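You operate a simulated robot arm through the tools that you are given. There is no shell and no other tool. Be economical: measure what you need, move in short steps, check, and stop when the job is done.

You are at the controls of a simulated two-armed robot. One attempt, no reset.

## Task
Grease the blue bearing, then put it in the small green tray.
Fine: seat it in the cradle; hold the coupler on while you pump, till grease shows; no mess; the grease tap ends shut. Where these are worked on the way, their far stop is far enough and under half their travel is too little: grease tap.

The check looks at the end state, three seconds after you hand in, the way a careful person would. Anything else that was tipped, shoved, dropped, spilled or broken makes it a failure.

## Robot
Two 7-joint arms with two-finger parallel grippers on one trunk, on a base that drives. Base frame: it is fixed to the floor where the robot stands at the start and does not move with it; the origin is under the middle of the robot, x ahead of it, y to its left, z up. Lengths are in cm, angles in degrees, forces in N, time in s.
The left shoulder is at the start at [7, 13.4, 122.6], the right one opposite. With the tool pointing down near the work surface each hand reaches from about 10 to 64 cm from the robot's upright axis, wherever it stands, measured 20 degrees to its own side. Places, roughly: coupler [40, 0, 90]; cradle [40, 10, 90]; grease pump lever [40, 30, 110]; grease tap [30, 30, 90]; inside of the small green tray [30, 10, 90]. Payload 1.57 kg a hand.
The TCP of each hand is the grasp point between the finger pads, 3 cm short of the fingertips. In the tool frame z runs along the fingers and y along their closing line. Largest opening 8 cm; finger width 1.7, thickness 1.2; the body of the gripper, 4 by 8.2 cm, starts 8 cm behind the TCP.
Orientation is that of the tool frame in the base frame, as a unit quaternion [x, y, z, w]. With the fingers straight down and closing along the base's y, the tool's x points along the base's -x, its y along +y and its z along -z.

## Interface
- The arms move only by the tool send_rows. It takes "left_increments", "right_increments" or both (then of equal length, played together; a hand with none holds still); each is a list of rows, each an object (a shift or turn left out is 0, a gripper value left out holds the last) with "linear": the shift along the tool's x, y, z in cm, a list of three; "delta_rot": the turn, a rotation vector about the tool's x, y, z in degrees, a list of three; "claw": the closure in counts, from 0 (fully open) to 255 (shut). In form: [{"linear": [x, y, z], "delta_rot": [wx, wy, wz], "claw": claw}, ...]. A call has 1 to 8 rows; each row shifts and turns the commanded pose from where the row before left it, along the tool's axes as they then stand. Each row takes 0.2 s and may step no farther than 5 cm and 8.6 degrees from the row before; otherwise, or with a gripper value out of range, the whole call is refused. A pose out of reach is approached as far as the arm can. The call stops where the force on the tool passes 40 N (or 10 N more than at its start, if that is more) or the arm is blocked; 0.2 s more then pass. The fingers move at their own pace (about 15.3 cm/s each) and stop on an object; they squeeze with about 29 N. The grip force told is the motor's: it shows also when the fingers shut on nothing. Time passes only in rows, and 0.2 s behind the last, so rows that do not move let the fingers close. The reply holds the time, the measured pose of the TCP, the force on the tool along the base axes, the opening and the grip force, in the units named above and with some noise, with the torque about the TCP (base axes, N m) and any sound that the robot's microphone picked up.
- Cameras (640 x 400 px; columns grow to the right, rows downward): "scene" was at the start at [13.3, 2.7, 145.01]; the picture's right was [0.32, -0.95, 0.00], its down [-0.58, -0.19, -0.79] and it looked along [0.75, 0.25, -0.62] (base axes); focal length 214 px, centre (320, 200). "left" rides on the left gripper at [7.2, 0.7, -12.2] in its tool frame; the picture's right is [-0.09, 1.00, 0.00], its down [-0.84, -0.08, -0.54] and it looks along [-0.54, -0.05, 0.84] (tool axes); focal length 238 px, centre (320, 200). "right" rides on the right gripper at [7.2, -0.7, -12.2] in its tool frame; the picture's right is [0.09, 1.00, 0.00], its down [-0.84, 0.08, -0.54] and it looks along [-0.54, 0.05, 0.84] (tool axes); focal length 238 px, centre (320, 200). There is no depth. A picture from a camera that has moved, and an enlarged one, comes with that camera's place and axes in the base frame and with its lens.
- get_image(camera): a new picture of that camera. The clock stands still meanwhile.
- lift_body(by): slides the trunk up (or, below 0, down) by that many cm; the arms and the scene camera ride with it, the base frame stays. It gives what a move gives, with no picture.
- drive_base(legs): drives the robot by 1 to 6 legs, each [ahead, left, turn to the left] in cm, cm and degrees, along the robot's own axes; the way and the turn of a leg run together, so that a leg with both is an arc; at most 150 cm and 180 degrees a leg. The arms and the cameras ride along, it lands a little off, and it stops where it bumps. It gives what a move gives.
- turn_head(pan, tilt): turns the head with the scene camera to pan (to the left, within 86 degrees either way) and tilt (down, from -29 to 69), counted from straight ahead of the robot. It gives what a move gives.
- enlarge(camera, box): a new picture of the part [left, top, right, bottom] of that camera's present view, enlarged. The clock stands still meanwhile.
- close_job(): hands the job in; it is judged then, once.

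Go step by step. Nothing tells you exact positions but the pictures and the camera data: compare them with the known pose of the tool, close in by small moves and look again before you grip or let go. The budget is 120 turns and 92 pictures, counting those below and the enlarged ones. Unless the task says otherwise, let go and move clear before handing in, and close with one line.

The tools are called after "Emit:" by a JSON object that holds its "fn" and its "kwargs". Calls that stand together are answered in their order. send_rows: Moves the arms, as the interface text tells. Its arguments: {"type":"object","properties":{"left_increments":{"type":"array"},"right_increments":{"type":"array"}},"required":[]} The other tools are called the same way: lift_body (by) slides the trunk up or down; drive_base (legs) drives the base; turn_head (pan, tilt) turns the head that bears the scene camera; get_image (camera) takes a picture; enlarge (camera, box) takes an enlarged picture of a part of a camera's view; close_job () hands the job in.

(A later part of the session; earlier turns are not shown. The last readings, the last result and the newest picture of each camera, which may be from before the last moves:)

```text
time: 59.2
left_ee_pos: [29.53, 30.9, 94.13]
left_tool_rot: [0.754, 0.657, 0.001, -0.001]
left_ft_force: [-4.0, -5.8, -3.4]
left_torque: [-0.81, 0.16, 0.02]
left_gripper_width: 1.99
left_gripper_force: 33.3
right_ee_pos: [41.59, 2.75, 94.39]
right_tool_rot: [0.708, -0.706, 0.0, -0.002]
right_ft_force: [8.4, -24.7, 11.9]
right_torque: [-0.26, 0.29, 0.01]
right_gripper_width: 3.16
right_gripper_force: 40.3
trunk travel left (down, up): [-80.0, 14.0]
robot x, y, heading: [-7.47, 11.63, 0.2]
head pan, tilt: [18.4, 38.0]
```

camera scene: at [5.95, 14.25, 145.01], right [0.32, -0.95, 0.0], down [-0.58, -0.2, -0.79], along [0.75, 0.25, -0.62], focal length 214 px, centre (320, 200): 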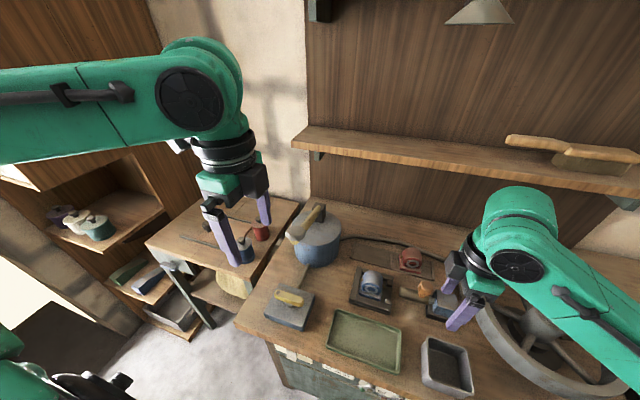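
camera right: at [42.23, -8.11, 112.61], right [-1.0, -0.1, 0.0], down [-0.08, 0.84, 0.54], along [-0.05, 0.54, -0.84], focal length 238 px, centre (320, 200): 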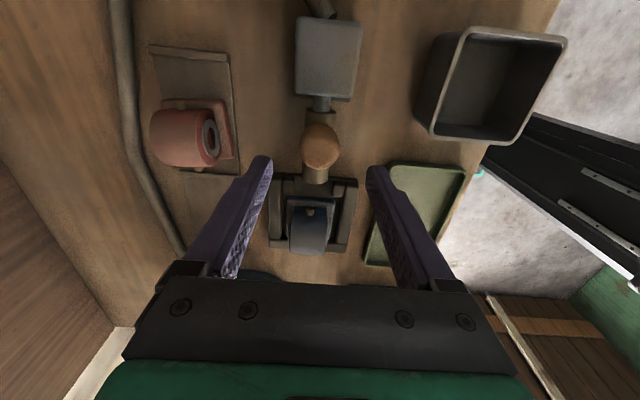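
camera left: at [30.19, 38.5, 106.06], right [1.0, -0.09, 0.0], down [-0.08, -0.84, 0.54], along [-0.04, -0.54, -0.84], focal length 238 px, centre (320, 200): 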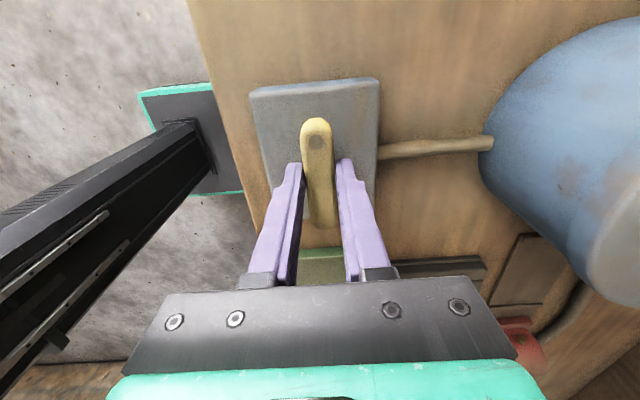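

The handle turns freely clockwise (tool +z). I'll continue that way as far as the wrist allows.

Emit:
{"fn": "send_rows", "kwargs": {"left_increments": [{"delta_rot": [0, 0, 8]}, {"delta_rot": [0, 0, 8]}, {"delta_rot": [0, 0, 8]}, {"delta_rot": [0, 0, 8]}, {"delta_rot": [0, 0, 8]}]}}

```text
time: 60.4
left_ee_pos: [29.73, 30.72, 94.03]
left_tool_rot: [0.933, 0.359, 0.002, -0.001]
left_ft_force: [5.3, -11.1, -6.1]
left_torque: [0.14, -0.79, 0.02]
left_gripper_width: 1.99
left_gripper_force: 34.0
right_ee_pos: [41.64, 2.8, 94.37]
right_tool_rot: [0.708, -0.706, -0.001, -0.003]
right_ft_force: [4.0, -19.7, 17.2]
right_torque: [-0.49, 0.31, 0.01]
right_gripper_width: 3.15
right_gripper_force: 40.5
trunk travel left (down, up): [-80.0, 14.0]
robot x, y, heading: [-7.43, 11.58, 0.3]
head pan, tilt: [18.4, 38.0]
```

Emit:
{"fn": "send_rows", "kwargs": {"left_increments": [{"delta_rot": [0, 0, 8]}, {"delta_rot": [0, 0, 8]}, {"delta_rot": [0, 0, 8]}, {"delta_rot": [0, 0, 8]}, {"delta_rot": [0, 0, 6]}, {"delta_rot": [0, 0, 4]}]}}

Emit:
{"fn": "get_image", "kwargs": {"camera": "scene"}}

```text
time: 61.1
left_ee_pos: [29.68, 31.08, 94.11]
left_tool_rot: [0.975, 0.22, 0.001, 0.02]
left_ft_force: [1.7, 2.2, -3.5]
left_torque: [-11.3, -2.23, 5.5]
left_gripper_width: 2.46
left_gripper_force: 36.8
right_ee_pos: [41.61, 3.19, 94.43]
right_tool_rot: [-0.707, 0.707, -0.006, -0.002]
right_ft_force: [-3.5, -7.0, 7.0]
right_torque: [-0.43, 0.42, 0.05]
right_gripper_width: 3.18
right_gripper_force: 40.3
trunk travel left (down, up): [-80.0, 14.0]
robot x, y, heading: [-6.98, 11.67, 0.6]
head pan, tilt: [18.4, 38.0]
stopped in row 3 (right hand): the force on the tool passed its limit (the readings are from after the stop); the commanded pose is now the measured one
```

```text
26 pictures are left
camera scene: at [5.65, 14.37, 145.02], right [0.32, -0.95, 0.0], down [-0.58, -0.2, -0.79], along [0.75, 0.26, -0.61], focal length 214 px, centre (320, 200)
```

scene: 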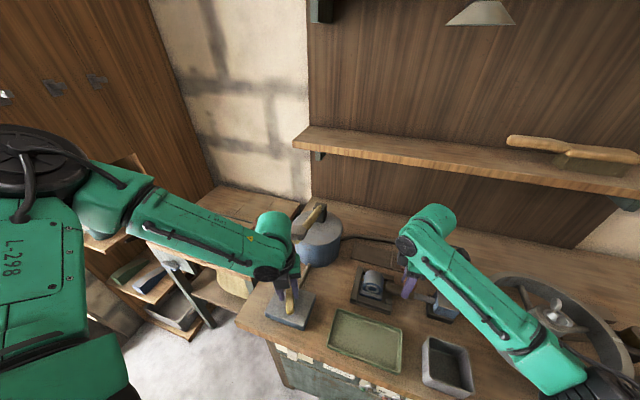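

The left camera bracket swung against the lever head. I'll open that hand, turn back away from the lever, and look.

Emit:
{"fn": "send_rows", "kwargs": {"left_increments": [{"claw": 112}, {"claw": 112, "delta_rot": [0, 0, -6]}, {"delta_rot": [0, 0, -8]}, {"delta_rot": [0, 0, -8]}], "right_increments": [{"linear": [-0.1, 0, 0]}, {"linear": [-0.1, 0, 0]}, {"linear": [0, 0, 0]}, {"linear": [0, 0, 0]}]}}

Emit:
{"fn": "get_image", "kwargs": {"camera": "left"}}

Emit:
{"fn": "enlarge", "kwargs": {"camera": "scene", "box": [240, 190, 440, 340]}}

```text
time: 62.1
left_ee_pos: [29.61, 31.31, 93.96]
left_tool_rot: [0.92, 0.392, -0.003, 0.011]
left_ft_force: [0.3, -0.6, -0.4]
left_torque: [0.03, 0.0, 0.0]
left_gripper_width: 4.47
left_gripper_force: 0.0
right_ee_pos: [41.68, 3.48, 94.34]
right_tool_rot: [0.708, -0.707, 0.003, 0.0]
right_ft_force: [0.3, 1.7, 7.9]
right_torque: [0.18, -0.03, 0.04]
right_gripper_width: 0.0
right_gripper_force: 21.3
trunk travel left (down, up): [-80.0, 14.0]
robot x, y, heading: [-7.25, 11.63, 0.5]
head pan, tilt: [18.4, 38.0]
```

```text
25 pictures are left
camera left: at [34.99, 36.47, 105.95], right [0.66, -0.75, 0.02], down [-0.64, -0.54, 0.55], along [-0.41, -0.37, -0.83], focal length 238 px, centre (320, 200)
```

left: 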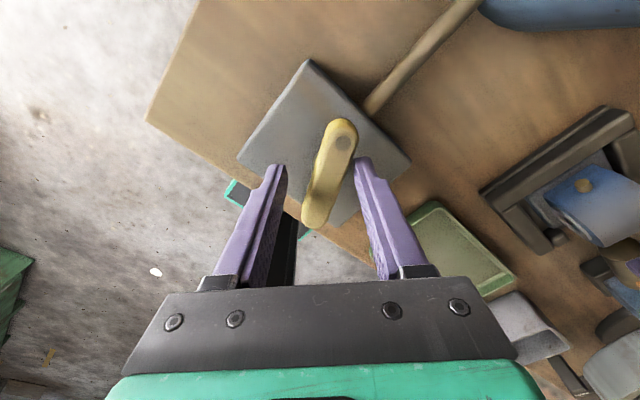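

```text
2.67 times, centred on (340, 265) of scene
camera zoom: at [5.79, 14.35, 145.03], right [0.32, -0.95, 0.0], down [-0.58, -0.2, -0.79], along [0.75, 0.26, -0.61], focal length 572 px, centre (267, 27)
```

zoom: 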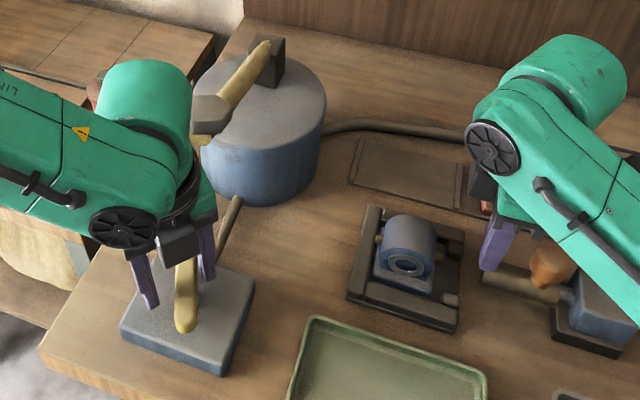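

The right hand slipped off the knob and the coupler sprang back; nothing else moved, and the tap is about 62° open. I'll free the left hand upward with the camera swung clear of the lever.

Emit:
{"fn": "send_rows", "kwargs": {"left_increments": [{"linear": [0, 0, -2]}, {"linear": [0, 0, -2.5]}, {"delta_rot": [0, 0, -8]}, {"delta_rot": [0, 0, -8]}, {"delta_rot": [0, 0, -8]}, {"delta_rot": [0, 0, -8]}, {"delta_rot": [0, 0, -8]}, {"linear": [0, 0, -4]}], "right_increments": [{"linear": [0, 0, -3]}, {"linear": [0, 0, -3], "claw": 50}, {"linear": [2, 0, 0]}, {"linear": [2, 0, 0]}, {"linear": [0, 0, 0]}, {"linear": [0, 0, 0]}, {"linear": [0, 0, 0]}, {"linear": [0, 0, 0]}]}}

Emit:
{"fn": "send_rows", "kwargs": {"left_increments": [{"linear": [0, -0.5, -4], "delta_rot": [0, 0, -8]}, {"linear": [0, -0.5, -4], "delta_rot": [0, 0, -8]}, {"linear": [0, 0, -3], "delta_rot": [0, 0, -8]}, {"delta_rot": [0, 0, -8]}, {"delta_rot": [0, 0, -8]}, {"delta_rot": [0, 0, -8]}, {"delta_rot": [0, 0, -8]}, {"delta_rot": [0, 0, -8]}]}}

Emit:
{"fn": "send_rows", "kwargs": {"left_increments": [{"delta_rot": [0, 0, -8]}, {"delta_rot": [0, 0, -8]}, {"delta_rot": [0, 0, -8]}, {"delta_rot": [0, 0, -8]}, {"delta_rot": [0, 0, -8]}, {"delta_rot": [0, 0, -8]}, {"delta_rot": [0, 0, -8]}]}}

Emit:
{"fn": "get_image", "kwargs": {"camera": "left"}}

```text
time: 63.9
left_ee_pos: [29.58, 31.53, 102.58]
left_tool_rot: [0.73, 0.683, -0.005, 0.009]
left_ft_force: [0.4, 0.5, -0.3]
left_torque: [-0.03, 0.0, -0.03]
left_gripper_width: 4.51
left_gripper_force: 0.0
right_ee_pos: [41.52, -0.4, 100.36]
right_tool_rot: [0.707, -0.707, 0.005, 0.0]
right_ft_force: [-0.9, -1.3, -0.5]
right_torque: [-0.01, -0.02, -0.01]
right_gripper_width: 6.43
right_gripper_force: 0.0
trunk travel left (down, up): [-80.0, 14.0]
robot x, y, heading: [-7.46, 11.62, 0.4]
head pan, tilt: [18.4, 38.0]
```

```text
time: 65.7
left_ee_pos: [28.52, 31.69, 113.41]
left_tool_rot: [0.256, 0.967, -0.01, 0.004]
left_ft_force: [-0.5, 0.1, 0.0]
left_torque: [0.01, 0.01, 0.01]
left_gripper_width: 4.49
left_gripper_force: 0.2
right_ee_pos: [41.65, -0.3, 100.2]
right_tool_rot: [0.707, -0.707, 0.002, 0.001]
right_ft_force: [0.0, -0.3, 0.2]
right_torque: [0.0, 0.02, 0.05]
right_gripper_width: 6.42
right_gripper_force: 0.1
trunk travel left (down, up): [-80.0, 14.0]
robot x, y, heading: [-7.74, 11.5, 0.5]
head pan, tilt: [18.4, 38.0]
```

```text
time: 67.3
left_ee_pos: [28.47, 31.73, 113.53]
left_tool_rot: [-0.228, 0.974, -0.011, 0.0]
left_ft_force: [0.6, 0.2, 0.2]
left_torque: [0.0, -0.04, 0.01]
left_gripper_width: 4.48
left_gripper_force: 0.1
right_ee_pos: [41.65, -0.3, 100.22]
right_tool_rot: [-0.707, 0.707, -0.003, 0.0]
right_ft_force: [-0.5, 0.5, 0.5]
right_torque: [0.02, -0.02, -0.01]
right_gripper_width: 6.43
right_gripper_force: 0.1
trunk travel left (down, up): [-80.0, 14.0]
robot x, y, heading: [-7.0, 11.6, 0.4]
head pan, tilt: [18.4, 38.0]
```

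```text
23 pictures are left
camera left: at [21.79, 29.53, 125.61], right [-0.36, 0.93, -0.02], down [0.78, 0.31, 0.54], along [0.51, 0.18, -0.84], focal length 238 px, centre (320, 200)
```

left: 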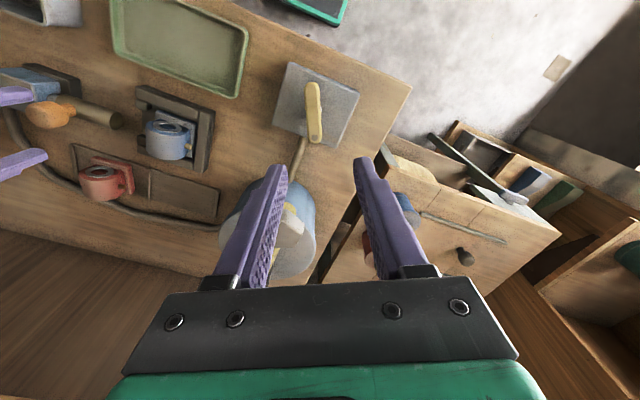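

Emit:
{"fn": "send_rows", "kwargs": {"left_increments": [{"linear": [-0.7, -1.1, 3]}, {"linear": [0, 0, 4]}, {"linear": [0, 0, 4]}, {"linear": [0, 0, 4]}, {"linear": [0, 0, 2]}]}}

Emit:
{"fn": "get_image", "kwargs": {"camera": "left"}}

```text
time: 68.5
left_ee_pos: [29.79, 30.72, 96.55]
left_tool_rot: [-0.227, 0.974, -0.011, 0.0]
left_ft_force: [-0.6, -1.3, 0.7]
left_torque: [-0.02, 0.01, -0.02]
left_gripper_width: 4.46
left_gripper_force: 0.0
right_ee_pos: [41.65, -0.29, 100.11]
right_tool_rot: [-0.707, 0.708, -0.004, -0.001]
right_ft_force: [-0.2, 0.9, 0.1]
right_torque: [0.02, -0.02, 0.03]
right_gripper_width: 6.46
right_gripper_force: 0.1
trunk travel left (down, up): [-80.0, 14.0]
robot x, y, heading: [-7.64, 11.53, 0.3]
head pan, tilt: [18.4, 38.0]
```

```text
22 pictures are left
camera left: at [23.05, 28.55, 108.7], right [-0.36, 0.93, -0.02], down [0.78, 0.31, 0.54], along [0.51, 0.18, -0.84], focal length 238 px, centre (320, 200)
```

left: 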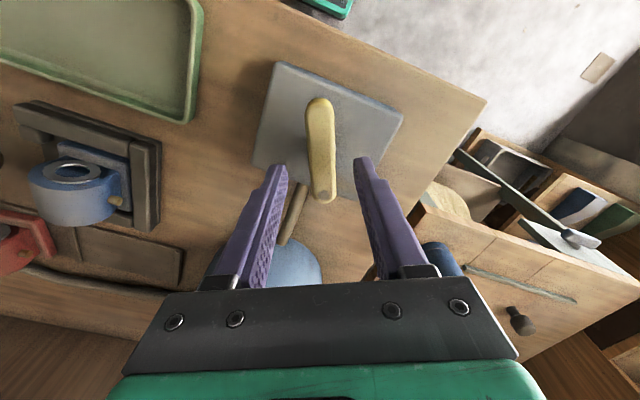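

Emit:
{"fn": "send_rows", "kwargs": {"left_increments": [{"linear": [0, 0.15, 2.5]}, {"claw": 255}, {"claw": 255}, {"claw": 255}, {"delta_rot": [0, 0, 8]}, {"delta_rot": [0, 0, 8]}]}}

Emit:
{"fn": "send_rows", "kwargs": {"left_increments": [{"delta_rot": [0, 0, 6]}, {"delta_rot": [0, 0, 4]}]}}

```text
time: 69.9
left_ee_pos: [29.72, 30.8, 94.09]
left_tool_rot: [-0.088, 0.996, -0.011, 0.001]
left_ft_force: [-1.9, 2.5, 3.7]
left_torque: [0.47, 1.08, 0.03]
left_gripper_width: 2.01
left_gripper_force: 33.8
right_ee_pos: [41.56, -0.35, 100.27]
right_tool_rot: [-0.707, 0.707, -0.004, -0.001]
right_ft_force: [0.0, -0.9, -0.7]
right_torque: [-0.02, 0.0, -0.01]
right_gripper_width: 6.45
right_gripper_force: 0.0
trunk travel left (down, up): [-80.0, 14.0]
robot x, y, heading: [-7.21, 11.72, 0.4]
head pan, tilt: [18.4, 38.0]
```

```text
time: 70.5
left_ee_pos: [29.55, 30.69, 94.14]
left_tool_rot: [0.001, 1.0, -0.011, 0.002]
left_ft_force: [-2.7, 1.4, 7.1]
left_torque: [0.49, 0.95, 0.04]
left_gripper_width: 2.01
left_gripper_force: 34.1
right_ee_pos: [41.48, -0.4, 100.23]
right_tool_rot: [0.707, -0.707, 0.004, 0.0]
right_ft_force: [-0.3, 0.2, 0.0]
right_torque: [-0.02, 0.0, -0.02]
right_gripper_width: 6.41
right_gripper_force: 0.1
trunk travel left (down, up): [-80.0, 14.0]
robot x, y, heading: [-7.29, 11.64, 0.5]
head pan, tilt: [18.4, 38.0]
```

Emit:
{"fn": "send_rows", "kwargs": {"left_increments": [{"delta_rot": [0, 0, 4]}, {"delta_rot": [0, 0, 3]}]}}

```text
time: 71.1
left_ee_pos: [29.79, 30.77, 94.16]
left_tool_rot: [0.06, 0.998, -0.01, 0.003]
left_ft_force: [0.4, 0.3, 4.4]
left_torque: [0.54, 0.16, 0.95]
left_gripper_width: 2.21
left_gripper_force: 34.8
right_ee_pos: [41.74, -0.31, 100.27]
right_tool_rot: [-0.707, 0.707, -0.003, -0.001]
right_ft_force: [-0.6, 1.1, 0.4]
right_torque: [-0.05, 0.01, 0.01]
right_gripper_width: 6.42
right_gripper_force: 0.1
trunk travel left (down, up): [-80.0, 14.0]
robot x, y, heading: [-7.35, 11.77, 0.5]
head pan, tilt: [18.4, 38.0]
```

The tap is fully open against its stop. I'll let go, rise clear with a small step back, and turn toward the lever.

Emit:
{"fn": "send_rows", "kwargs": {"left_increments": [{"claw": 90}, {"claw": 90, "delta_rot": [0, 0, -4]}, {"linear": [0, 0, -4]}, {"linear": [1.5, 0, -4]}, {"linear": [0.5, 0, -4.5]}, {"linear": [0, 0, -4.5]}, {"linear": [0, 0, -4.5], "claw": 60}, {"linear": [0, 0, -4.5]}]}}

Emit:
{"fn": "send_rows", "kwargs": {"left_increments": [{"delta_rot": [0, 0, 7]}, {"delta_rot": [0, 0, 7]}, {"linear": [-1, 0, -1]}]}}

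Emit:
{"fn": "get_image", "kwargs": {"camera": "left"}}

Emit:
{"fn": "get_image", "kwargs": {"camera": "scene"}}

```text
time: 72.9
left_ee_pos: [27.55, 31.38, 120.1]
left_tool_rot: [0.025, 1.0, -0.009, 0.002]
left_ft_force: [-0.2, 0.2, -0.2]
left_torque: [0.03, 0.0, 0.01]
left_gripper_width: 6.11
left_gripper_force: 0.1
right_ee_pos: [41.56, -0.47, 100.33]
right_tool_rot: [0.708, -0.706, 0.002, 0.0]
right_ft_force: [0.1, -0.4, 0.2]
right_torque: [-0.01, -0.01, 0.02]
right_gripper_width: 6.44
right_gripper_force: 0.1
trunk travel left (down, up): [-80.0, 14.0]
robot x, y, heading: [-7.24, 11.42, 0.4]
head pan, tilt: [18.4, 38.0]
```

```text
time: 73.7
left_ee_pos: [28.67, 31.1, 120.94]
left_tool_rot: [0.148, 0.989, -0.01, 0.003]
left_ft_force: [0.0, 0.2, 0.4]
left_torque: [0.0, 0.01, 0.0]
left_gripper_width: 6.14
left_gripper_force: 0.1
right_ee_pos: [41.74, -0.46, 100.15]
right_tool_rot: [0.708, -0.707, 0.003, 0.0]
right_ft_force: [0.0, -0.7, 0.2]
right_torque: [0.04, 0.0, -0.01]
right_gripper_width: 6.44
right_gripper_force: 0.0
trunk travel left (down, up): [-80.0, 14.0]
robot x, y, heading: [-7.32, 11.17, 0.4]
head pan, tilt: [18.4, 38.0]
```

```text
21 pictures are left
camera left: at [21.91, 34.21, 132.99], right [0.38, 0.93, -0.02], down [0.78, -0.31, 0.55], along [0.5, -0.22, -0.83], focal length 238 px, centre (320, 200)
```

left: 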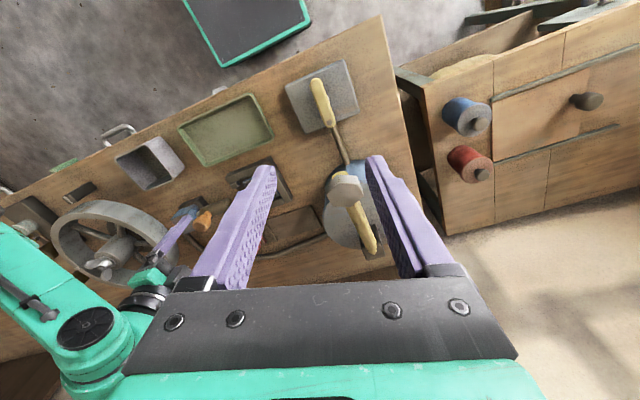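

```text
20 pictures are left
camera scene: at [5.95, 14.23, 145.01], right [0.32, -0.95, 0.0], down [-0.58, -0.2, -0.79], along [0.75, 0.26, -0.62], focal length 214 px, centre (320, 200)
```

scene: 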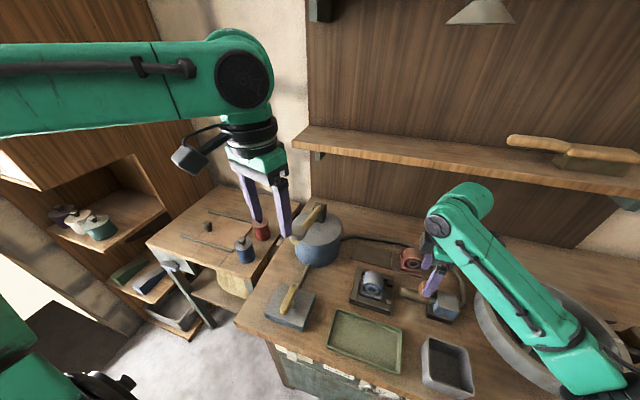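

The tap handle is now along the pipe. The lever runs along y≈31 with its head near (36.5, 31.2, 108); I'll square the left hand and bring it over the handle just behind the head.

Emit:
{"fn": "send_rows", "kwargs": {"left_increments": [{"delta_rot": [0, 0, -8]}, {"delta_rot": [0, 0, -8.6]}, {"linear": [-4, 0.1, 0]}, {"linear": [-4, 0, 0]}, {"linear": [-4, 0, 0]}, {"linear": [0, 0, 3]}]}}

Emit:
{"fn": "get_image", "kwargs": {"camera": "left"}}

```text
time: 75.1
left_ee_pos: [40.61, 31.18, 117.88]
left_tool_rot: [0.002, 1.0, -0.009, 0.002]
left_ft_force: [-0.6, -0.5, -1.0]
left_torque: [-0.01, -0.01, 0.02]
left_gripper_width: 6.13
left_gripper_force: 0.1
right_ee_pos: [41.8, -0.14, 100.3]
right_tool_rot: [0.707, -0.707, 0.004, 0.002]
right_ft_force: [0.1, 0.2, 0.4]
right_torque: [0.01, -0.01, -0.01]
right_gripper_width: 6.4
right_gripper_force: 0.1
trunk travel left (down, up): [-80.0, 14.0]
robot x, y, heading: [-7.54, 11.57, 0.5]
head pan, tilt: [18.4, 38.0]
```

```text
19 pictures are left
camera left: at [33.44, 32.34, 130.04], right [0.1, 1.0, -0.02], down [0.83, -0.07, 0.55], along [0.54, -0.07, -0.84], focal length 238 px, centre (320, 200)
```

left: 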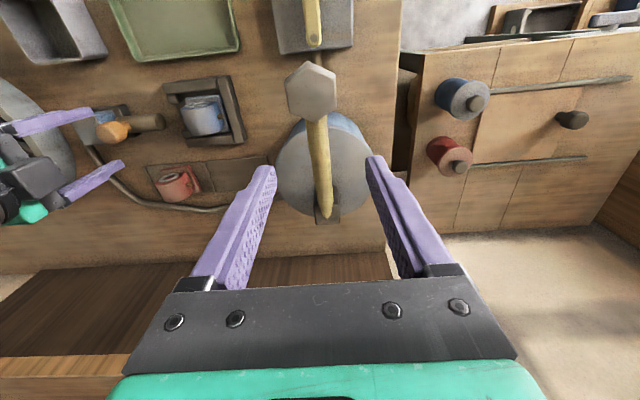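

Emit:
{"fn": "send_rows", "kwargs": {"left_increments": [{"linear": [0, -0.2, 3]}, {"linear": [0, 0, 3]}, {"linear": [0, 0, 3]}, {"linear": [0, 0, 2.3]}, {"linear": [0, 0, 0]}, {"linear": [0, 0, 0]}], "right_increments": [{"linear": [1.1, 0, 0]}, {"linear": [0, 0, 3]}, {"linear": [0, 0, 2.9]}, {"claw": 255}, {"claw": 255}, {"claw": 255}]}}

Emit:
{"fn": "send_rows", "kwargs": {"right_increments": [{"linear": [-0.9, 0, 0]}, {"linear": [-0.9, 0, 0]}, {"linear": [-0.9, 0, 0]}, {"linear": [-0.7, 0, 0]}, {"linear": [-0.4, 0, 0]}, {"linear": [-0.3, 0, 0]}, {"linear": [-0.2, 0, 0]}]}}

Emit:
{"fn": "get_image", "kwargs": {"camera": "left"}}

```text
time: 76.5
left_ee_pos: [40.58, 30.81, 106.91]
left_tool_rot: [0.002, 1.0, -0.01, 0.002]
left_ft_force: [-0.6, -0.1, -0.3]
left_torque: [0.01, -0.01, 0.0]
left_gripper_width: 6.12
left_gripper_force: 0.1
right_ee_pos: [41.67, -1.68, 94.51]
right_tool_rot: [0.707, -0.707, 0.003, 0.001]
right_ft_force: [-6.2, 1.9, -4.5]
right_torque: [0.22, 0.36, 0.09]
right_gripper_width: 3.15
right_gripper_force: 39.9
trunk travel left (down, up): [-80.0, 14.0]
robot x, y, heading: [-7.01, 11.31, 0.5]
head pan, tilt: [18.4, 38.0]
```

```text
time: 78.1
left_ee_pos: [40.44, 30.64, 106.99]
left_tool_rot: [0.003, 1.0, -0.01, 0.002]
left_ft_force: [-0.1, 0.5, 0.1]
left_torque: [0.04, 0.02, 0.01]
left_gripper_width: 6.13
left_gripper_force: 0.1
right_ee_pos: [41.6, 2.32, 94.48]
right_tool_rot: [-0.707, 0.708, -0.004, 0.001]
right_ft_force: [-4.7, -9.9, 2.5]
right_torque: [-0.59, 0.42, 0.19]
right_gripper_width: 3.18
right_gripper_force: 39.9
trunk travel left (down, up): [-80.0, 14.0]
robot x, y, heading: [-7.66, 11.27, 0.2]
head pan, tilt: [18.4, 38.0]
```

```text
18 pictures are left
camera left: at [33.24, 31.7, 118.93], right [0.1, 1.0, -0.02], down [0.83, -0.07, 0.55], along [0.54, -0.07, -0.84], focal length 238 px, centre (320, 200)
```

left: 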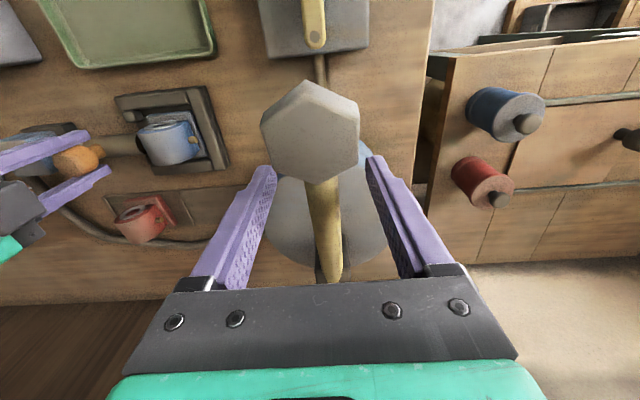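

The lever is between the left fingers. I'll press the coupler a bit more, close on the lever and start a first stroke down.

Emit:
{"fn": "send_rows", "kwargs": {"left_increments": [{"linear": [0, 0.2, 0.6]}, {"claw": 255}, {"claw": 255}, {"claw": 255}], "right_increments": [{"linear": [-0.3, 0, 0]}, {"linear": [-0.2, 0, 0]}, {"linear": [0, 0, 0]}, {"linear": [0, 0, 0]}]}}

Emit:
{"fn": "send_rows", "kwargs": {"left_increments": [{"linear": [0, 0, 1]}, {"linear": [0, 0, 1]}]}}

Emit:
{"fn": "enlarge", "kwargs": {"camera": "scene", "box": [250, 180, 450, 330]}}

```text
time: 79.1
left_ee_pos: [40.38, 30.66, 106.32]
left_tool_rot: [0.001, 1.0, -0.008, 0.003]
left_ft_force: [-3.7, 12.0, 4.0]
left_torque: [0.28, -0.28, 0.31]
left_gripper_width: 2.15
left_gripper_force: 35.2
right_ee_pos: [41.62, 2.61, 94.4]
right_tool_rot: [-0.706, 0.709, -0.004, -0.002]
right_ft_force: [-3.4, -28.4, -0.8]
right_torque: [-0.01, 0.42, 0.05]
right_gripper_width: 3.19
right_gripper_force: 40.4
trunk travel left (down, up): [-80.0, 14.0]
robot x, y, heading: [-7.34, 11.51, 0.6]
head pan, tilt: [18.4, 38.0]
```

```text
time: 79.7
left_ee_pos: [40.3, 30.66, 104.3]
left_tool_rot: [0.003, 1.0, -0.009, 0.003]
left_ft_force: [-11.5, 14.0, 10.1]
left_torque: [0.11, -0.85, 0.16]
left_gripper_width: 2.16
left_gripper_force: 35.0
right_ee_pos: [41.52, 2.6, 94.49]
right_tool_rot: [-0.706, 0.708, -0.004, 0.0]
right_ft_force: [6.7, -27.2, -6.8]
right_torque: [-0.21, 0.53, 0.01]
right_gripper_width: 3.18
right_gripper_force: 40.5
trunk travel left (down, up): [-80.0, 14.0]
robot x, y, heading: [-7.23, 11.37, 0.6]
head pan, tilt: [18.4, 38.0]
```

```text
2.67 times, centred on (350, 255) of scene
camera zoom: at [5.61, 13.82, 145.05], right [0.32, -0.95, 0.0], down [-0.58, -0.2, -0.79], along [0.75, 0.26, -0.61], focal length 572 px, centre (240, 53)
```

zoom: 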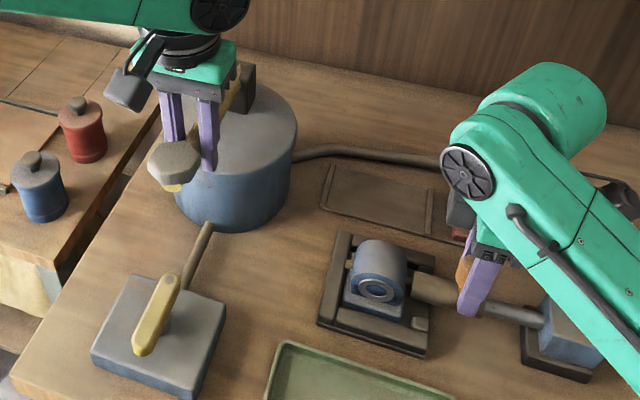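

It moves. I'll carry on down, following the lever's arc, and watch for sounds and the stop.

Emit:
{"fn": "send_rows", "kwargs": {"left_increments": [{"linear": [0.6, 0, 1]}, {"linear": [0.3, 0, 1]}, {"linear": [0.25, 0, 1]}, {"linear": [0.2, 0, 1]}, {"linear": [0.1, 0, 1]}]}}

```text
time: 80.9
left_ee_pos: [39.25, 30.71, 99.33]
left_tool_rot: [0.001, 1.0, -0.007, 0.005]
left_ft_force: [19.4, 17.7, 15.2]
left_torque: [0.02, -0.01, 0.04]
left_gripper_width: 2.18
left_gripper_force: 34.0
right_ee_pos: [41.57, 2.98, 94.49]
right_tool_rot: [0.708, -0.707, 0.004, 0.002]
right_ft_force: [-14.1, -26.2, 6.5]
right_torque: [0.41, 0.42, 0.01]
right_gripper_width: 3.2
right_gripper_force: 40.2
trunk travel left (down, up): [-80.0, 14.0]
robot x, y, heading: [-7.49, 11.41, 0.2]
head pan, tilt: [18.4, 38.0]
```

Emit:
{"fn": "send_rows", "kwargs": {"left_increments": [{"linear": [-0.6, 0, 0.5]}, {"linear": [-0.2, 0, 1]}, {"linear": [-0.25, 0, 1]}]}}

Emit:
{"fn": "enlarge", "kwargs": {"camera": "scene", "box": [330, 255, 450, 345]}}

```text
time: 81.7
left_ee_pos: [40.2, 30.58, 96.68]
left_tool_rot: [0.002, 1.0, -0.008, 0.002]
left_ft_force: [-8.9, 22.1, 25.7]
left_torque: [-0.55, -0.25, 0.03]
left_gripper_width: 2.19
left_gripper_force: 34.4
right_ee_pos: [41.56, 2.82, 94.4]
right_tool_rot: [-0.706, 0.708, -0.004, 0.0]
right_ft_force: [8.6, -24.8, -12.3]
right_torque: [0.18, 0.5, -0.03]
right_gripper_width: 3.18
right_gripper_force: 39.8
trunk travel left (down, up): [-80.0, 14.0]
robot x, y, heading: [-7.28, 11.68, 0.3]
head pan, tilt: [18.4, 38.0]
```

```text
4.44 times, centred on (390, 300) of scene
camera zoom: at [5.61, 14.01, 145.04], right [0.32, -0.95, 0.0], down [-0.58, -0.2, -0.79], along [0.75, 0.26, -0.61], focal length 953 px, centre (9, -244)
```

zoom: 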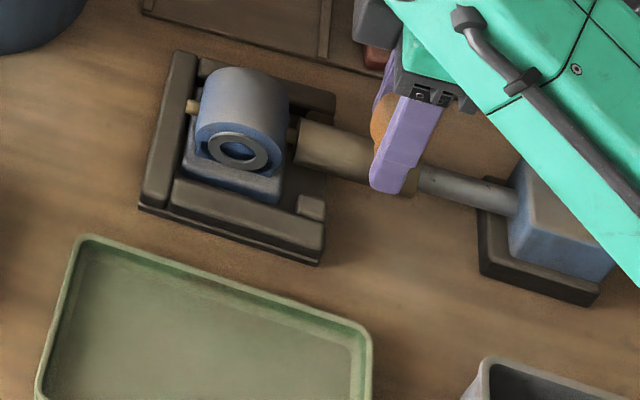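

Bottom of the stroke, no grease yet. I'll bring the lever up and pump again.

Emit:
{"fn": "send_rows", "kwargs": {"left_increments": [{"linear": [0.1, 0.1, -1.2]}, {"linear": [0.15, 0, -1.2]}, {"linear": [0.1, 0, -1.2]}, {"linear": [0, 0, -1.2]}, {"linear": [0, 0, -1.2]}, {"linear": [-0.15, 0, -1.2]}, {"linear": [-0.2, 0, -1.2]}, {"linear": [-0.2, 0, -1.2]}]}}

Emit:
{"fn": "send_rows", "kwargs": {"left_increments": [{"linear": [0.2, 0, 1.2]}, {"linear": [0.2, 0, 1.2]}, {"linear": [0.15, 0, 1.2]}, {"linear": [0, 0, 1.2]}, {"linear": [0, 0, 1.2]}, {"linear": [-0.1, 0, 1.2]}, {"linear": [-0.15, 0, 1.2]}, {"linear": [-0.1, 0, 1.2]}]}}

Emit:
{"fn": "enlarge", "kwargs": {"camera": "scene", "box": [330, 255, 450, 345]}}

```text
time: 83.5
left_ee_pos: [40.04, 30.73, 106.4]
left_tool_rot: [0.002, 1.0, -0.01, 0.002]
left_ft_force: [-5.5, -10.4, -26.5]
left_torque: [0.11, 0.14, 0.39]
left_gripper_width: 2.17
left_gripper_force: 34.8
right_ee_pos: [41.67, 2.86, 94.44]
right_tool_rot: [0.707, -0.707, 0.004, 0.0]
right_ft_force: [-10.0, -8.0, 8.0]
right_torque: [-1.0, 0.47, 0.01]
right_gripper_width: 3.17
right_gripper_force: 40.3
trunk travel left (down, up): [-80.0, 14.0]
robot x, y, heading: [-7.57, 11.9, 0.4]
head pan, tilt: [18.4, 38.0]
```

```text
time: 85.3
left_ee_pos: [39.87, 30.68, 96.6]
left_tool_rot: [0.002, 1.0, -0.009, 0.002]
left_ft_force: [-3.5, 12.7, 27.0]
left_torque: [-0.32, -0.08, -0.02]
left_gripper_width: 2.18
left_gripper_force: 34.8
right_ee_pos: [41.58, 2.82, 94.45]
right_tool_rot: [-0.707, 0.708, -0.003, 0.0]
right_ft_force: [2.8, -15.0, -12.7]
right_torque: [0.05, 0.47, -0.16]
right_gripper_width: 3.16
right_gripper_force: 40.8
trunk travel left (down, up): [-80.0, 14.0]
robot x, y, heading: [-7.34, 11.51, 0.3]
head pan, tilt: [18.4, 38.0]
```

```text
4.44 times, centred on (390, 300) of scene
camera zoom: at [5.63, 14.05, 145.04], right [0.32, -0.95, 0.0], down [-0.58, -0.2, -0.79], along [0.75, 0.26, -0.61], focal length 953 px, centre (9, -244)
```

zoom: 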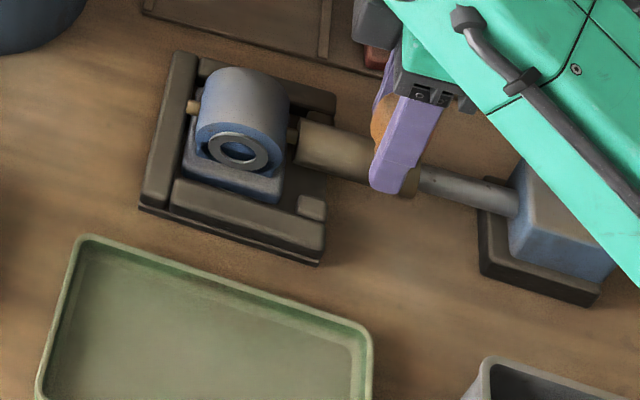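

Both stops are being reached. I'll re-press the coupler slightly and do two more strokes.

Emit:
{"fn": "send_rows", "kwargs": {"left_increments": [{"linear": [0.05, 0, -1.2]}, {"linear": [0.1, 0, -1.2]}, {"linear": [0.0, 0, -1.2]}, {"linear": [0, 0, -1.2]}, {"linear": [0, 0, -1.2]}, {"linear": [-0.15, 0, -1.2]}, {"linear": [-0.15, 0, -1.2]}, {"linear": [-0.15, 0, -1.1]}], "right_increments": [{"linear": [-0.1, 0, 0]}, {"linear": [-0.1, 0, 0]}, {"linear": [0, 0, 0]}, {"linear": [0, 0, 0]}, {"linear": [0, 0, 0]}, {"linear": [0, 0, 0]}, {"linear": [0, 0, 0]}, {"linear": [0, 0, 0]}]}}

Emit:
{"fn": "send_rows", "kwargs": {"left_increments": [{"linear": [0.2, 0, 1.2]}, {"linear": [0.2, 0, 1.2]}, {"linear": [0.1, 0, 1.2]}, {"linear": [0, 0, 1.2]}, {"linear": [0, 0, 1.2]}, {"linear": [-0.1, 0, 1.2]}, {"linear": [-0.1, 0, 1.2]}, {"linear": [-0.1, 0, 1.2]}]}}

Emit:
{"fn": "enlarge", "kwargs": {"camera": "scene", "box": [340, 260, 420, 320]}}

```text
time: 87.1
left_ee_pos: [40.38, 30.77, 106.15]
left_tool_rot: [0.003, 1.0, -0.008, 0.001]
left_ft_force: [-4.6, 3.5, -26.9]
left_torque: [0.05, -0.03, 0.25]
left_gripper_width: 2.17
left_gripper_force: 34.4
right_ee_pos: [41.58, 3.18, 94.47]
right_tool_rot: [0.707, -0.707, 0.003, 0.002]
right_ft_force: [-10.3, -21.9, 5.6]
right_torque: [-0.05, 0.24, 0.0]
right_gripper_width: 3.17
right_gripper_force: 40.3
trunk travel left (down, up): [-80.0, 14.0]
robot x, y, heading: [-7.35, 11.95, 0.3]
head pan, tilt: [18.4, 38.0]
```

```text
time: 88.9
left_ee_pos: [40.19, 30.77, 96.65]
left_tool_rot: [0.001, 1.0, -0.009, 0.001]
left_ft_force: [-1.5, 19.8, 26.9]
left_torque: [-0.48, 0.12, 0.04]
left_gripper_width: 2.17
left_gripper_force: 34.1
right_ee_pos: [41.53, 3.13, 94.4]
right_tool_rot: [-0.706, 0.708, -0.004, -0.001]
right_ft_force: [1.5, -22.3, -15.3]
right_torque: [0.29, 0.58, 0.06]
right_gripper_width: 3.18
right_gripper_force: 40.9
trunk travel left (down, up): [-80.0, 14.0]
robot x, y, heading: [-7.28, 11.27, 0.2]
head pan, tilt: [18.4, 38.0]
```

```text
6.67 times, centred on (380, 290) of scene
camera zoom: at [5.71, 14.04, 145.03], right [0.32, -0.95, 0.0], down [-0.58, -0.2, -0.79], along [0.75, 0.26, -0.61], focal length 1430 px, centre (-80, -400)
```

zoom: 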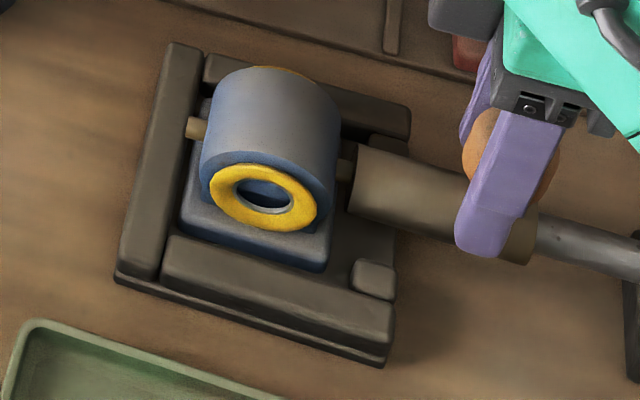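

Grease shows as a yellow collar on the bearing, so I stop pumping. I'll return the lever up, let it go, and go shut the tap while the coupler stays on.

Emit:
{"fn": "send_rows", "kwargs": {"left_increments": [{"linear": [0.05, 0, -1.2]}, {"linear": [0.1, 0, -1.2]}, {"linear": [0.0, 0, -1.2]}, {"linear": [0, 0, -1.2]}, {"linear": [0, 0, -1.2]}, {"linear": [-0.15, 0, -1.2]}, {"linear": [-0.15, 0, -1.2]}, {"linear": [-0.15, 0, -0.9]}]}}

Emit:
{"fn": "send_rows", "kwargs": {"left_increments": [{"claw": 60}, {"claw": 60}, {"linear": [0, 0, -4]}, {"linear": [0, 0, -4.5]}, {"linear": [0, 0, -4.5]}, {"linear": [4, 0, -1]}, {"linear": [4, 0, 0]}, {"linear": [4, 0, 0]}]}}

Emit:
{"fn": "get_image", "kwargs": {"camera": "scene"}}

```text
time: 90.7
left_ee_pos: [40.48, 30.63, 105.87]
left_tool_rot: [0.002, 1.0, -0.01, 0.0]
left_ft_force: [-6.8, -4.5, -26.4]
left_torque: [0.07, 0.08, 0.28]
left_gripper_width: 2.15
left_gripper_force: 34.9
right_ee_pos: [41.52, 3.12, 94.39]
right_tool_rot: [-0.707, 0.707, -0.003, -0.001]
right_ft_force: [-10.9, -11.5, 2.6]
right_torque: [-0.6, 0.59, 0.0]
right_gripper_width: 3.17
right_gripper_force: 40.4
trunk travel left (down, up): [-80.0, 14.0]
robot x, y, heading: [-7.41, 11.57, 0.5]
head pan, tilt: [18.4, 38.0]
```

```text
time: 92.5
left_ee_pos: [28.37, 31.07, 119.64]
left_tool_rot: [0.002, 1.0, -0.008, 0.001]
left_ft_force: [0.4, -0.1, -0.1]
left_torque: [-0.03, 0.05, -0.02]
left_gripper_width: 6.13
left_gripper_force: 0.1
right_ee_pos: [41.68, 3.09, 94.41]
right_tool_rot: [-0.707, 0.708, -0.002, 0.0]
right_ft_force: [-11.0, -8.8, -5.9]
right_torque: [0.32, -0.03, -0.19]
right_gripper_width: 3.17
right_gripper_force: 40.6
trunk travel left (down, up): [-80.0, 14.0]
robot x, y, heading: [-7.53, 11.27, 0.5]
head pan, tilt: [18.4, 38.0]
```

```text
13 pictures are left
camera scene: at [5.73, 14.0, 145.03], right [0.32, -0.95, 0.0], down [-0.58, -0.2, -0.79], along [0.75, 0.26, -0.61], focal length 214 px, centre (320, 200)
```

scene: 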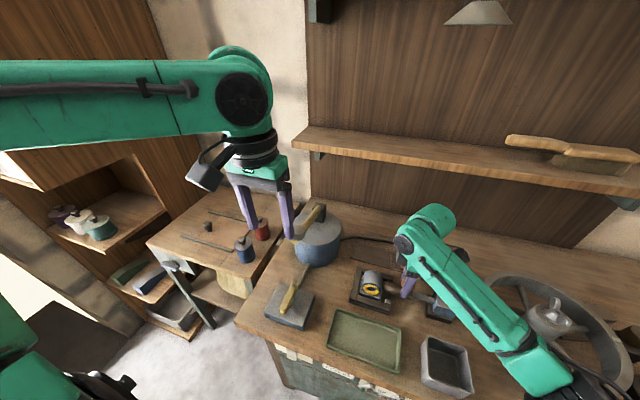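

Emit:
{"fn": "send_rows", "kwargs": {"left_increments": [{"linear": [0, -0.1, 4.5], "claw": 112}, {"linear": [0, 0, 4.5]}, {"linear": [0, 0, 4.5]}, {"linear": [0, 0, 4.5]}, {"linear": [-0.7, 0, 3]}, {"linear": [-0.6, 0, 2.5]}]}}

Emit:
{"fn": "get_image", "kwargs": {"camera": "left"}}

```text
time: 93.9
left_ee_pos: [30.02, 30.5, 96.21]
left_tool_rot: [0.003, 1.0, -0.009, 0.003]
left_ft_force: [-0.5, -0.2, 0.0]
left_torque: [0.0, -0.02, 0.0]
left_gripper_width: 4.46
left_gripper_force: 0.1
right_ee_pos: [41.53, 3.12, 94.45]
right_tool_rot: [0.707, -0.707, 0.002, 0.001]
right_ft_force: [-9.2, -7.7, -6.9]
right_torque: [0.65, 0.65, -0.1]
right_gripper_width: 3.18
right_gripper_force: 40.1
trunk travel left (down, up): [-80.0, 14.0]
robot x, y, heading: [-7.57, 11.78, 0.6]
head pan, tilt: [18.4, 38.0]
```

```text
12 pictures are left
camera left: at [22.84, 31.57, 108.29], right [0.1, 1.0, -0.02], down [0.83, -0.07, 0.55], along [0.54, -0.07, -0.84], focal length 238 px, centre (320, 200)
```

left: 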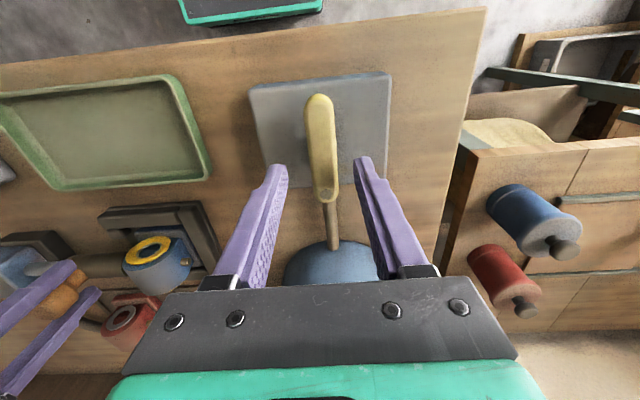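

Emit:
{"fn": "send_rows", "kwargs": {"left_increments": [{"linear": [0.25, 0.3, 2.2]}, {"claw": 255}, {"claw": 255}, {"claw": 255}, {"delta_rot": [0, 0, -8]}, {"delta_rot": [0, 0, -8]}, {"delta_rot": [0, 0, -8]}, {"delta_rot": [0, 0, -8]}]}}

Emit:
{"fn": "send_rows", "kwargs": {"left_increments": [{"delta_rot": [0, 0, -8]}, {"delta_rot": [0, 0, -8]}, {"delta_rot": [0, 0, -8]}, {"delta_rot": [0, 0, -8]}, {"delta_rot": [0, 0, -8]}, {"delta_rot": [0, 0, -8]}]}}

```text
time: 95.7
left_ee_pos: [29.74, 30.89, 94.12]
left_tool_rot: [-0.275, 0.962, -0.009, 0.0]
left_ft_force: [13.2, 0.8, -20.9]
left_torque: [0.68, -0.43, 0.01]
left_gripper_width: 2.0
left_gripper_force: 33.9
right_ee_pos: [41.54, 3.07, 94.27]
right_tool_rot: [-0.707, 0.707, -0.003, -0.002]
right_ft_force: [-23.0, -11.6, 4.5]
right_torque: [1.07, 0.35, -0.08]
right_gripper_width: 3.14
right_gripper_force: 40.1
trunk travel left (down, up): [-80.0, 14.0]
robot x, y, heading: [-7.78, 11.47, 0.3]
head pan, tilt: [18.4, 38.0]
```

```text
time: 97.1
left_ee_pos: [29.6, 30.89, 94.13]
left_tool_rot: [-0.642, 0.767, -0.008, -0.004]
left_ft_force: [7.3, 10.2, -1.7]
left_torque: [1.17, 0.02, -0.02]
left_gripper_width: 1.98
left_gripper_force: 33.4
right_ee_pos: [41.53, 3.18, 94.48]
right_tool_rot: [-0.706, 0.708, -0.004, -0.002]
right_ft_force: [-15.5, -14.9, -3.1]
right_torque: [0.97, 0.43, 0.0]
right_gripper_width: 3.17
right_gripper_force: 40.1
trunk travel left (down, up): [-80.0, 14.0]
robot x, y, heading: [-7.71, 11.16, 0.7]
head pan, tilt: [18.4, 38.0]
```

Emit:
{"fn": "send_rows", "kwargs": {"left_increments": [{"delta_rot": [0, 0, -6]}, {"delta_rot": [0, 0, -5]}, {"delta_rot": [0, 0, -4]}]}}

```text
time: 97.9
left_ee_pos: [29.62, 30.84, 94.13]
left_tool_rot: [0.736, -0.677, 0.009, 0.006]
left_ft_force: [-2.9, 8.9, 13.2]
left_torque: [0.29, 0.13, -0.83]
left_gripper_width: 2.12
left_gripper_force: 34.5
right_ee_pos: [41.58, 3.02, 94.46]
right_tool_rot: [-0.706, 0.708, -0.004, -0.001]
right_ft_force: [-5.1, -12.1, -12.6]
right_torque: [-0.82, 0.41, -0.07]
right_gripper_width: 3.17
right_gripper_force: 40.1
trunk travel left (down, up): [-80.0, 14.0]
robot x, y, heading: [-7.56, 11.69, 0.5]
head pan, tilt: [18.4, 38.0]
```

The tap is shut against its stop. I'll release and raise the left hand clear, then ease the coupler back with the right.

Emit:
{"fn": "send_rows", "kwargs": {"left_increments": [{"claw": 112}, {"claw": 112}, {"linear": [0, 0, -4]}, {"linear": [0, 1.5, -4]}, {"linear": [0, 1, -4.5]}, {"linear": [0, 0, -4.5]}, {"linear": [0, 0, -4.5]}, {"linear": [0, 0, -4.5]}]}}

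Emit:
{"fn": "send_rows", "kwargs": {"right_increments": [{"linear": [0.8, 0, 0]}, {"linear": [0.8, 0, 0]}, {"linear": [0.8, 0, 0]}, {"linear": [0.8, 0, 0]}, {"linear": [0.8, 0, 0]}, {"linear": [0.6, 0, 0]}]}}

Emit:
{"fn": "enlarge", "kwargs": {"camera": "scene", "box": [230, 230, 450, 390]}}

```text
time: 99.7
left_ee_pos: [26.83, 30.89, 120.12]
left_tool_rot: [0.735, -0.678, 0.008, 0.006]
left_ft_force: [-0.3, 0.2, 0.3]
left_torque: [-0.03, 0.04, -0.01]
left_gripper_width: 4.51
left_gripper_force: 0.1
right_ee_pos: [41.53, 3.23, 94.42]
right_tool_rot: [0.708, -0.707, 0.002, 0.0]
right_ft_force: [-10.5, -7.1, -7.7]
right_torque: [0.4, 0.32, -0.1]
right_gripper_width: 3.2
right_gripper_force: 40.7
trunk travel left (down, up): [-80.0, 14.0]
robot x, y, heading: [-7.35, 11.5, 0.6]
head pan, tilt: [18.4, 38.0]
```

```text
time: 101.1
left_ee_pos: [26.88, 31.38, 119.91]
left_tool_rot: [0.736, -0.677, 0.009, 0.007]
left_ft_force: [0.7, 0.2, 0.0]
left_torque: [0.0, 0.0, 0.0]
left_gripper_width: 4.48
left_gripper_force: 0.1
right_ee_pos: [41.42, -0.86, 94.42]
right_tool_rot: [0.708, -0.706, 0.003, 0.001]
right_ft_force: [-11.0, 9.3, -11.3]
right_torque: [0.12, 0.42, -0.27]
right_gripper_width: 3.19
right_gripper_force: 41.1
trunk travel left (down, up): [-80.0, 14.0]
robot x, y, heading: [-7.59, 11.53, 0.6]
head pan, tilt: [18.4, 38.0]
```

```text
2.50 times, centred on (340, 310) of scene
camera zoom: at [5.76, 14.6, 145.01], right [0.32, -0.95, 0.0], down [-0.58, -0.2, -0.79], along [0.75, 0.25, -0.62], focal length 536 px, centre (270, -75)
```

zoom: 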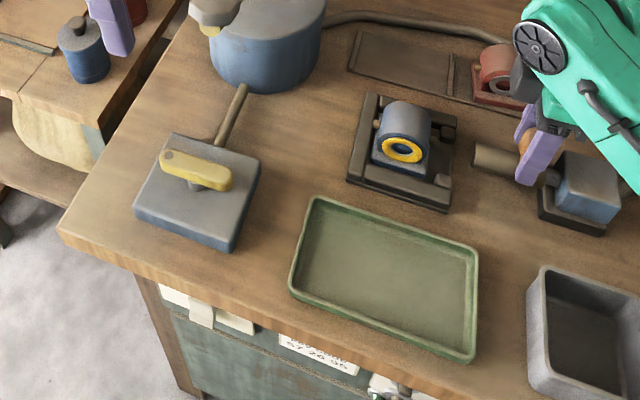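

The tap is shut, the coupler is back home, and there are no spills. I'll release the knob and bring the right hand over the bearing.

Emit:
{"fn": "send_rows", "kwargs": {"right_increments": [{"claw": 50}, {"claw": 50}, {"linear": [0, 0, -4]}, {"linear": [0, -0.1, -4]}, {"linear": [-4, 0, 0]}, {"linear": [-4, 0, 0]}, {"linear": [-4, -0.1, 0]}]}}

Emit:
{"fn": "get_image", "kwargs": {"camera": "right"}}

```text
time: 102.7
left_ee_pos: [26.77, 31.34, 120.0]
left_tool_rot: [0.735, -0.678, 0.009, 0.007]
left_ft_force: [0.2, 0.5, -0.4]
left_torque: [0.0, 0.01, -0.01]
left_gripper_width: 4.49
left_gripper_force: 0.0
right_ee_pos: [42.01, 11.06, 102.38]
right_tool_rot: [0.707, -0.707, 0.004, 0.002]
right_ft_force: [-0.1, 0.5, -0.6]
right_torque: [-0.02, -0.04, 0.03]
right_gripper_width: 6.43
right_gripper_force: 0.1
trunk travel left (down, up): [-80.0, 14.0]
robot x, y, heading: [-7.71, 11.81, 0.2]
head pan, tilt: [18.4, 38.0]
```

```text
10 pictures are left
camera right: at [42.67, 4.02, 114.62], right [-1.0, -0.09, 0.0], down [-0.08, 0.84, 0.54], along [-0.05, 0.53, -0.84], focal length 238 px, centre (320, 200)
```

right: 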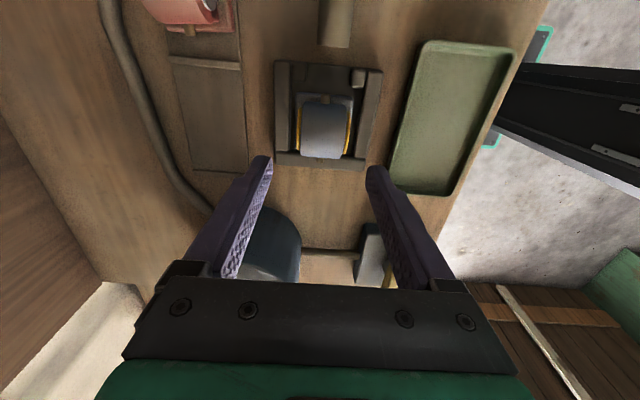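

Emit:
{"fn": "send_rows", "kwargs": {"right_increments": [{"linear": [0.35, 0.25, 3]}, {"linear": [0, 0, 3]}, {"linear": [0, 0, 2.5]}, {"linear": [0, 0, 1.7]}]}}

Emit:
{"fn": "get_image", "kwargs": {"camera": "right"}}

```text
time: 103.7
left_ee_pos: [26.97, 31.19, 119.87]
left_tool_rot: [0.736, -0.677, 0.009, 0.005]
left_ft_force: [-0.5, 0.1, -1.8]
left_torque: [0.01, -0.02, 0.0]
left_gripper_width: 4.47
left_gripper_force: 0.0
right_ee_pos: [41.66, 10.51, 92.11]
right_tool_rot: [0.707, -0.707, 0.003, 0.002]
right_ft_force: [0.5, 0.7, 0.6]
right_torque: [0.0, -0.01, 0.0]
right_gripper_width: 6.46
right_gripper_force: 0.1
trunk travel left (down, up): [-80.0, 14.0]
robot x, y, heading: [-7.47, 11.43, 0.5]
head pan, tilt: [18.4, 38.0]
```

```text
9 pictures are left
camera right: at [42.4, 3.41, 104.32], right [-1.0, -0.09, 0.0], down [-0.08, 0.84, 0.54], along [-0.05, 0.53, -0.84], focal length 238 px, centre (320, 200)
```

right: 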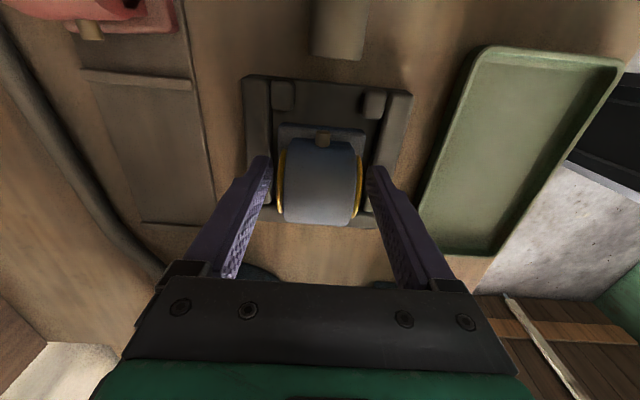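

Emit:
{"fn": "send_rows", "kwargs": {"right_increments": [{"linear": [-0.3, 0, 0]}, {"claw": 200}, {"claw": 255}, {"claw": 255}, {"claw": 255}]}}

Emit:
{"fn": "send_rows", "kwargs": {"right_increments": [{"linear": [0, 0, -1.5]}, {"linear": [0, 0, -3]}, {"linear": [0, 0, -3]}]}}

Emit:
{"fn": "get_image", "kwargs": {"camera": "scene"}}

Emit:
{"fn": "get_image", "kwargs": {"camera": "right"}}

```text
time: 104.9
left_ee_pos: [26.93, 31.16, 119.92]
left_tool_rot: [0.736, -0.677, 0.007, 0.007]
left_ft_force: [-0.5, 0.4, 0.9]
left_torque: [-0.01, 0.02, -0.03]
left_gripper_width: 4.5
left_gripper_force: 0.1
right_ee_pos: [41.64, 10.69, 92.11]
right_tool_rot: [-0.707, 0.707, -0.004, -0.001]
right_ft_force: [1.0, 0.4, 1.1]
right_torque: [-0.04, 0.15, 0.01]
right_gripper_width: 4.19
right_gripper_force: 28.7
trunk travel left (down, up): [-80.0, 14.0]
robot x, y, heading: [-7.73, 11.75, 0.5]
head pan, tilt: [18.4, 38.0]
```

```text
time: 105.7
left_ee_pos: [26.87, 31.17, 119.93]
left_tool_rot: [0.735, -0.678, 0.008, 0.006]
left_ft_force: [0.3, 0.5, 0.0]
left_torque: [-0.01, 0.02, 0.0]
left_gripper_width: 4.48
left_gripper_force: 0.1
right_ee_pos: [41.74, 10.6, 99.63]
right_tool_rot: [0.708, -0.707, 0.003, 0.002]
right_ft_force: [0.1, -0.9, -4.4]
right_torque: [-0.04, -0.01, -0.04]
right_gripper_width: 4.18
right_gripper_force: 28.5
trunk travel left (down, up): [-80.0, 14.0]
robot x, y, heading: [-7.16, 11.62, 0.9]
head pan, tilt: [18.4, 38.0]
```

```text
8 pictures are left
camera scene: at [5.94, 14.34, 145.0], right [0.32, -0.95, 0.0], down [-0.58, -0.2, -0.79], along [0.75, 0.26, -0.62], focal length 214 px, centre (320, 200)
```

scene: 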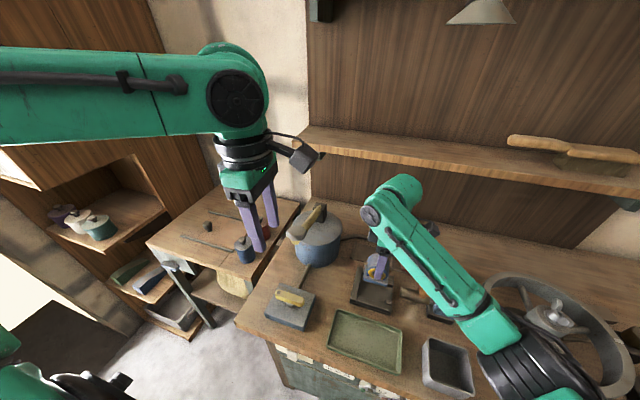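

```text
7 pictures are left
camera right: at [42.42, 3.61, 111.93], right [-1.0, -0.09, 0.0], down [-0.08, 0.84, 0.54], along [-0.05, 0.53, -0.84], focal length 238 px, centre (320, 200)
```

right: 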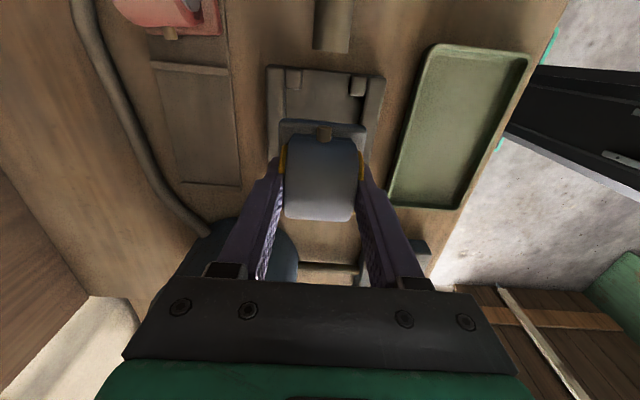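

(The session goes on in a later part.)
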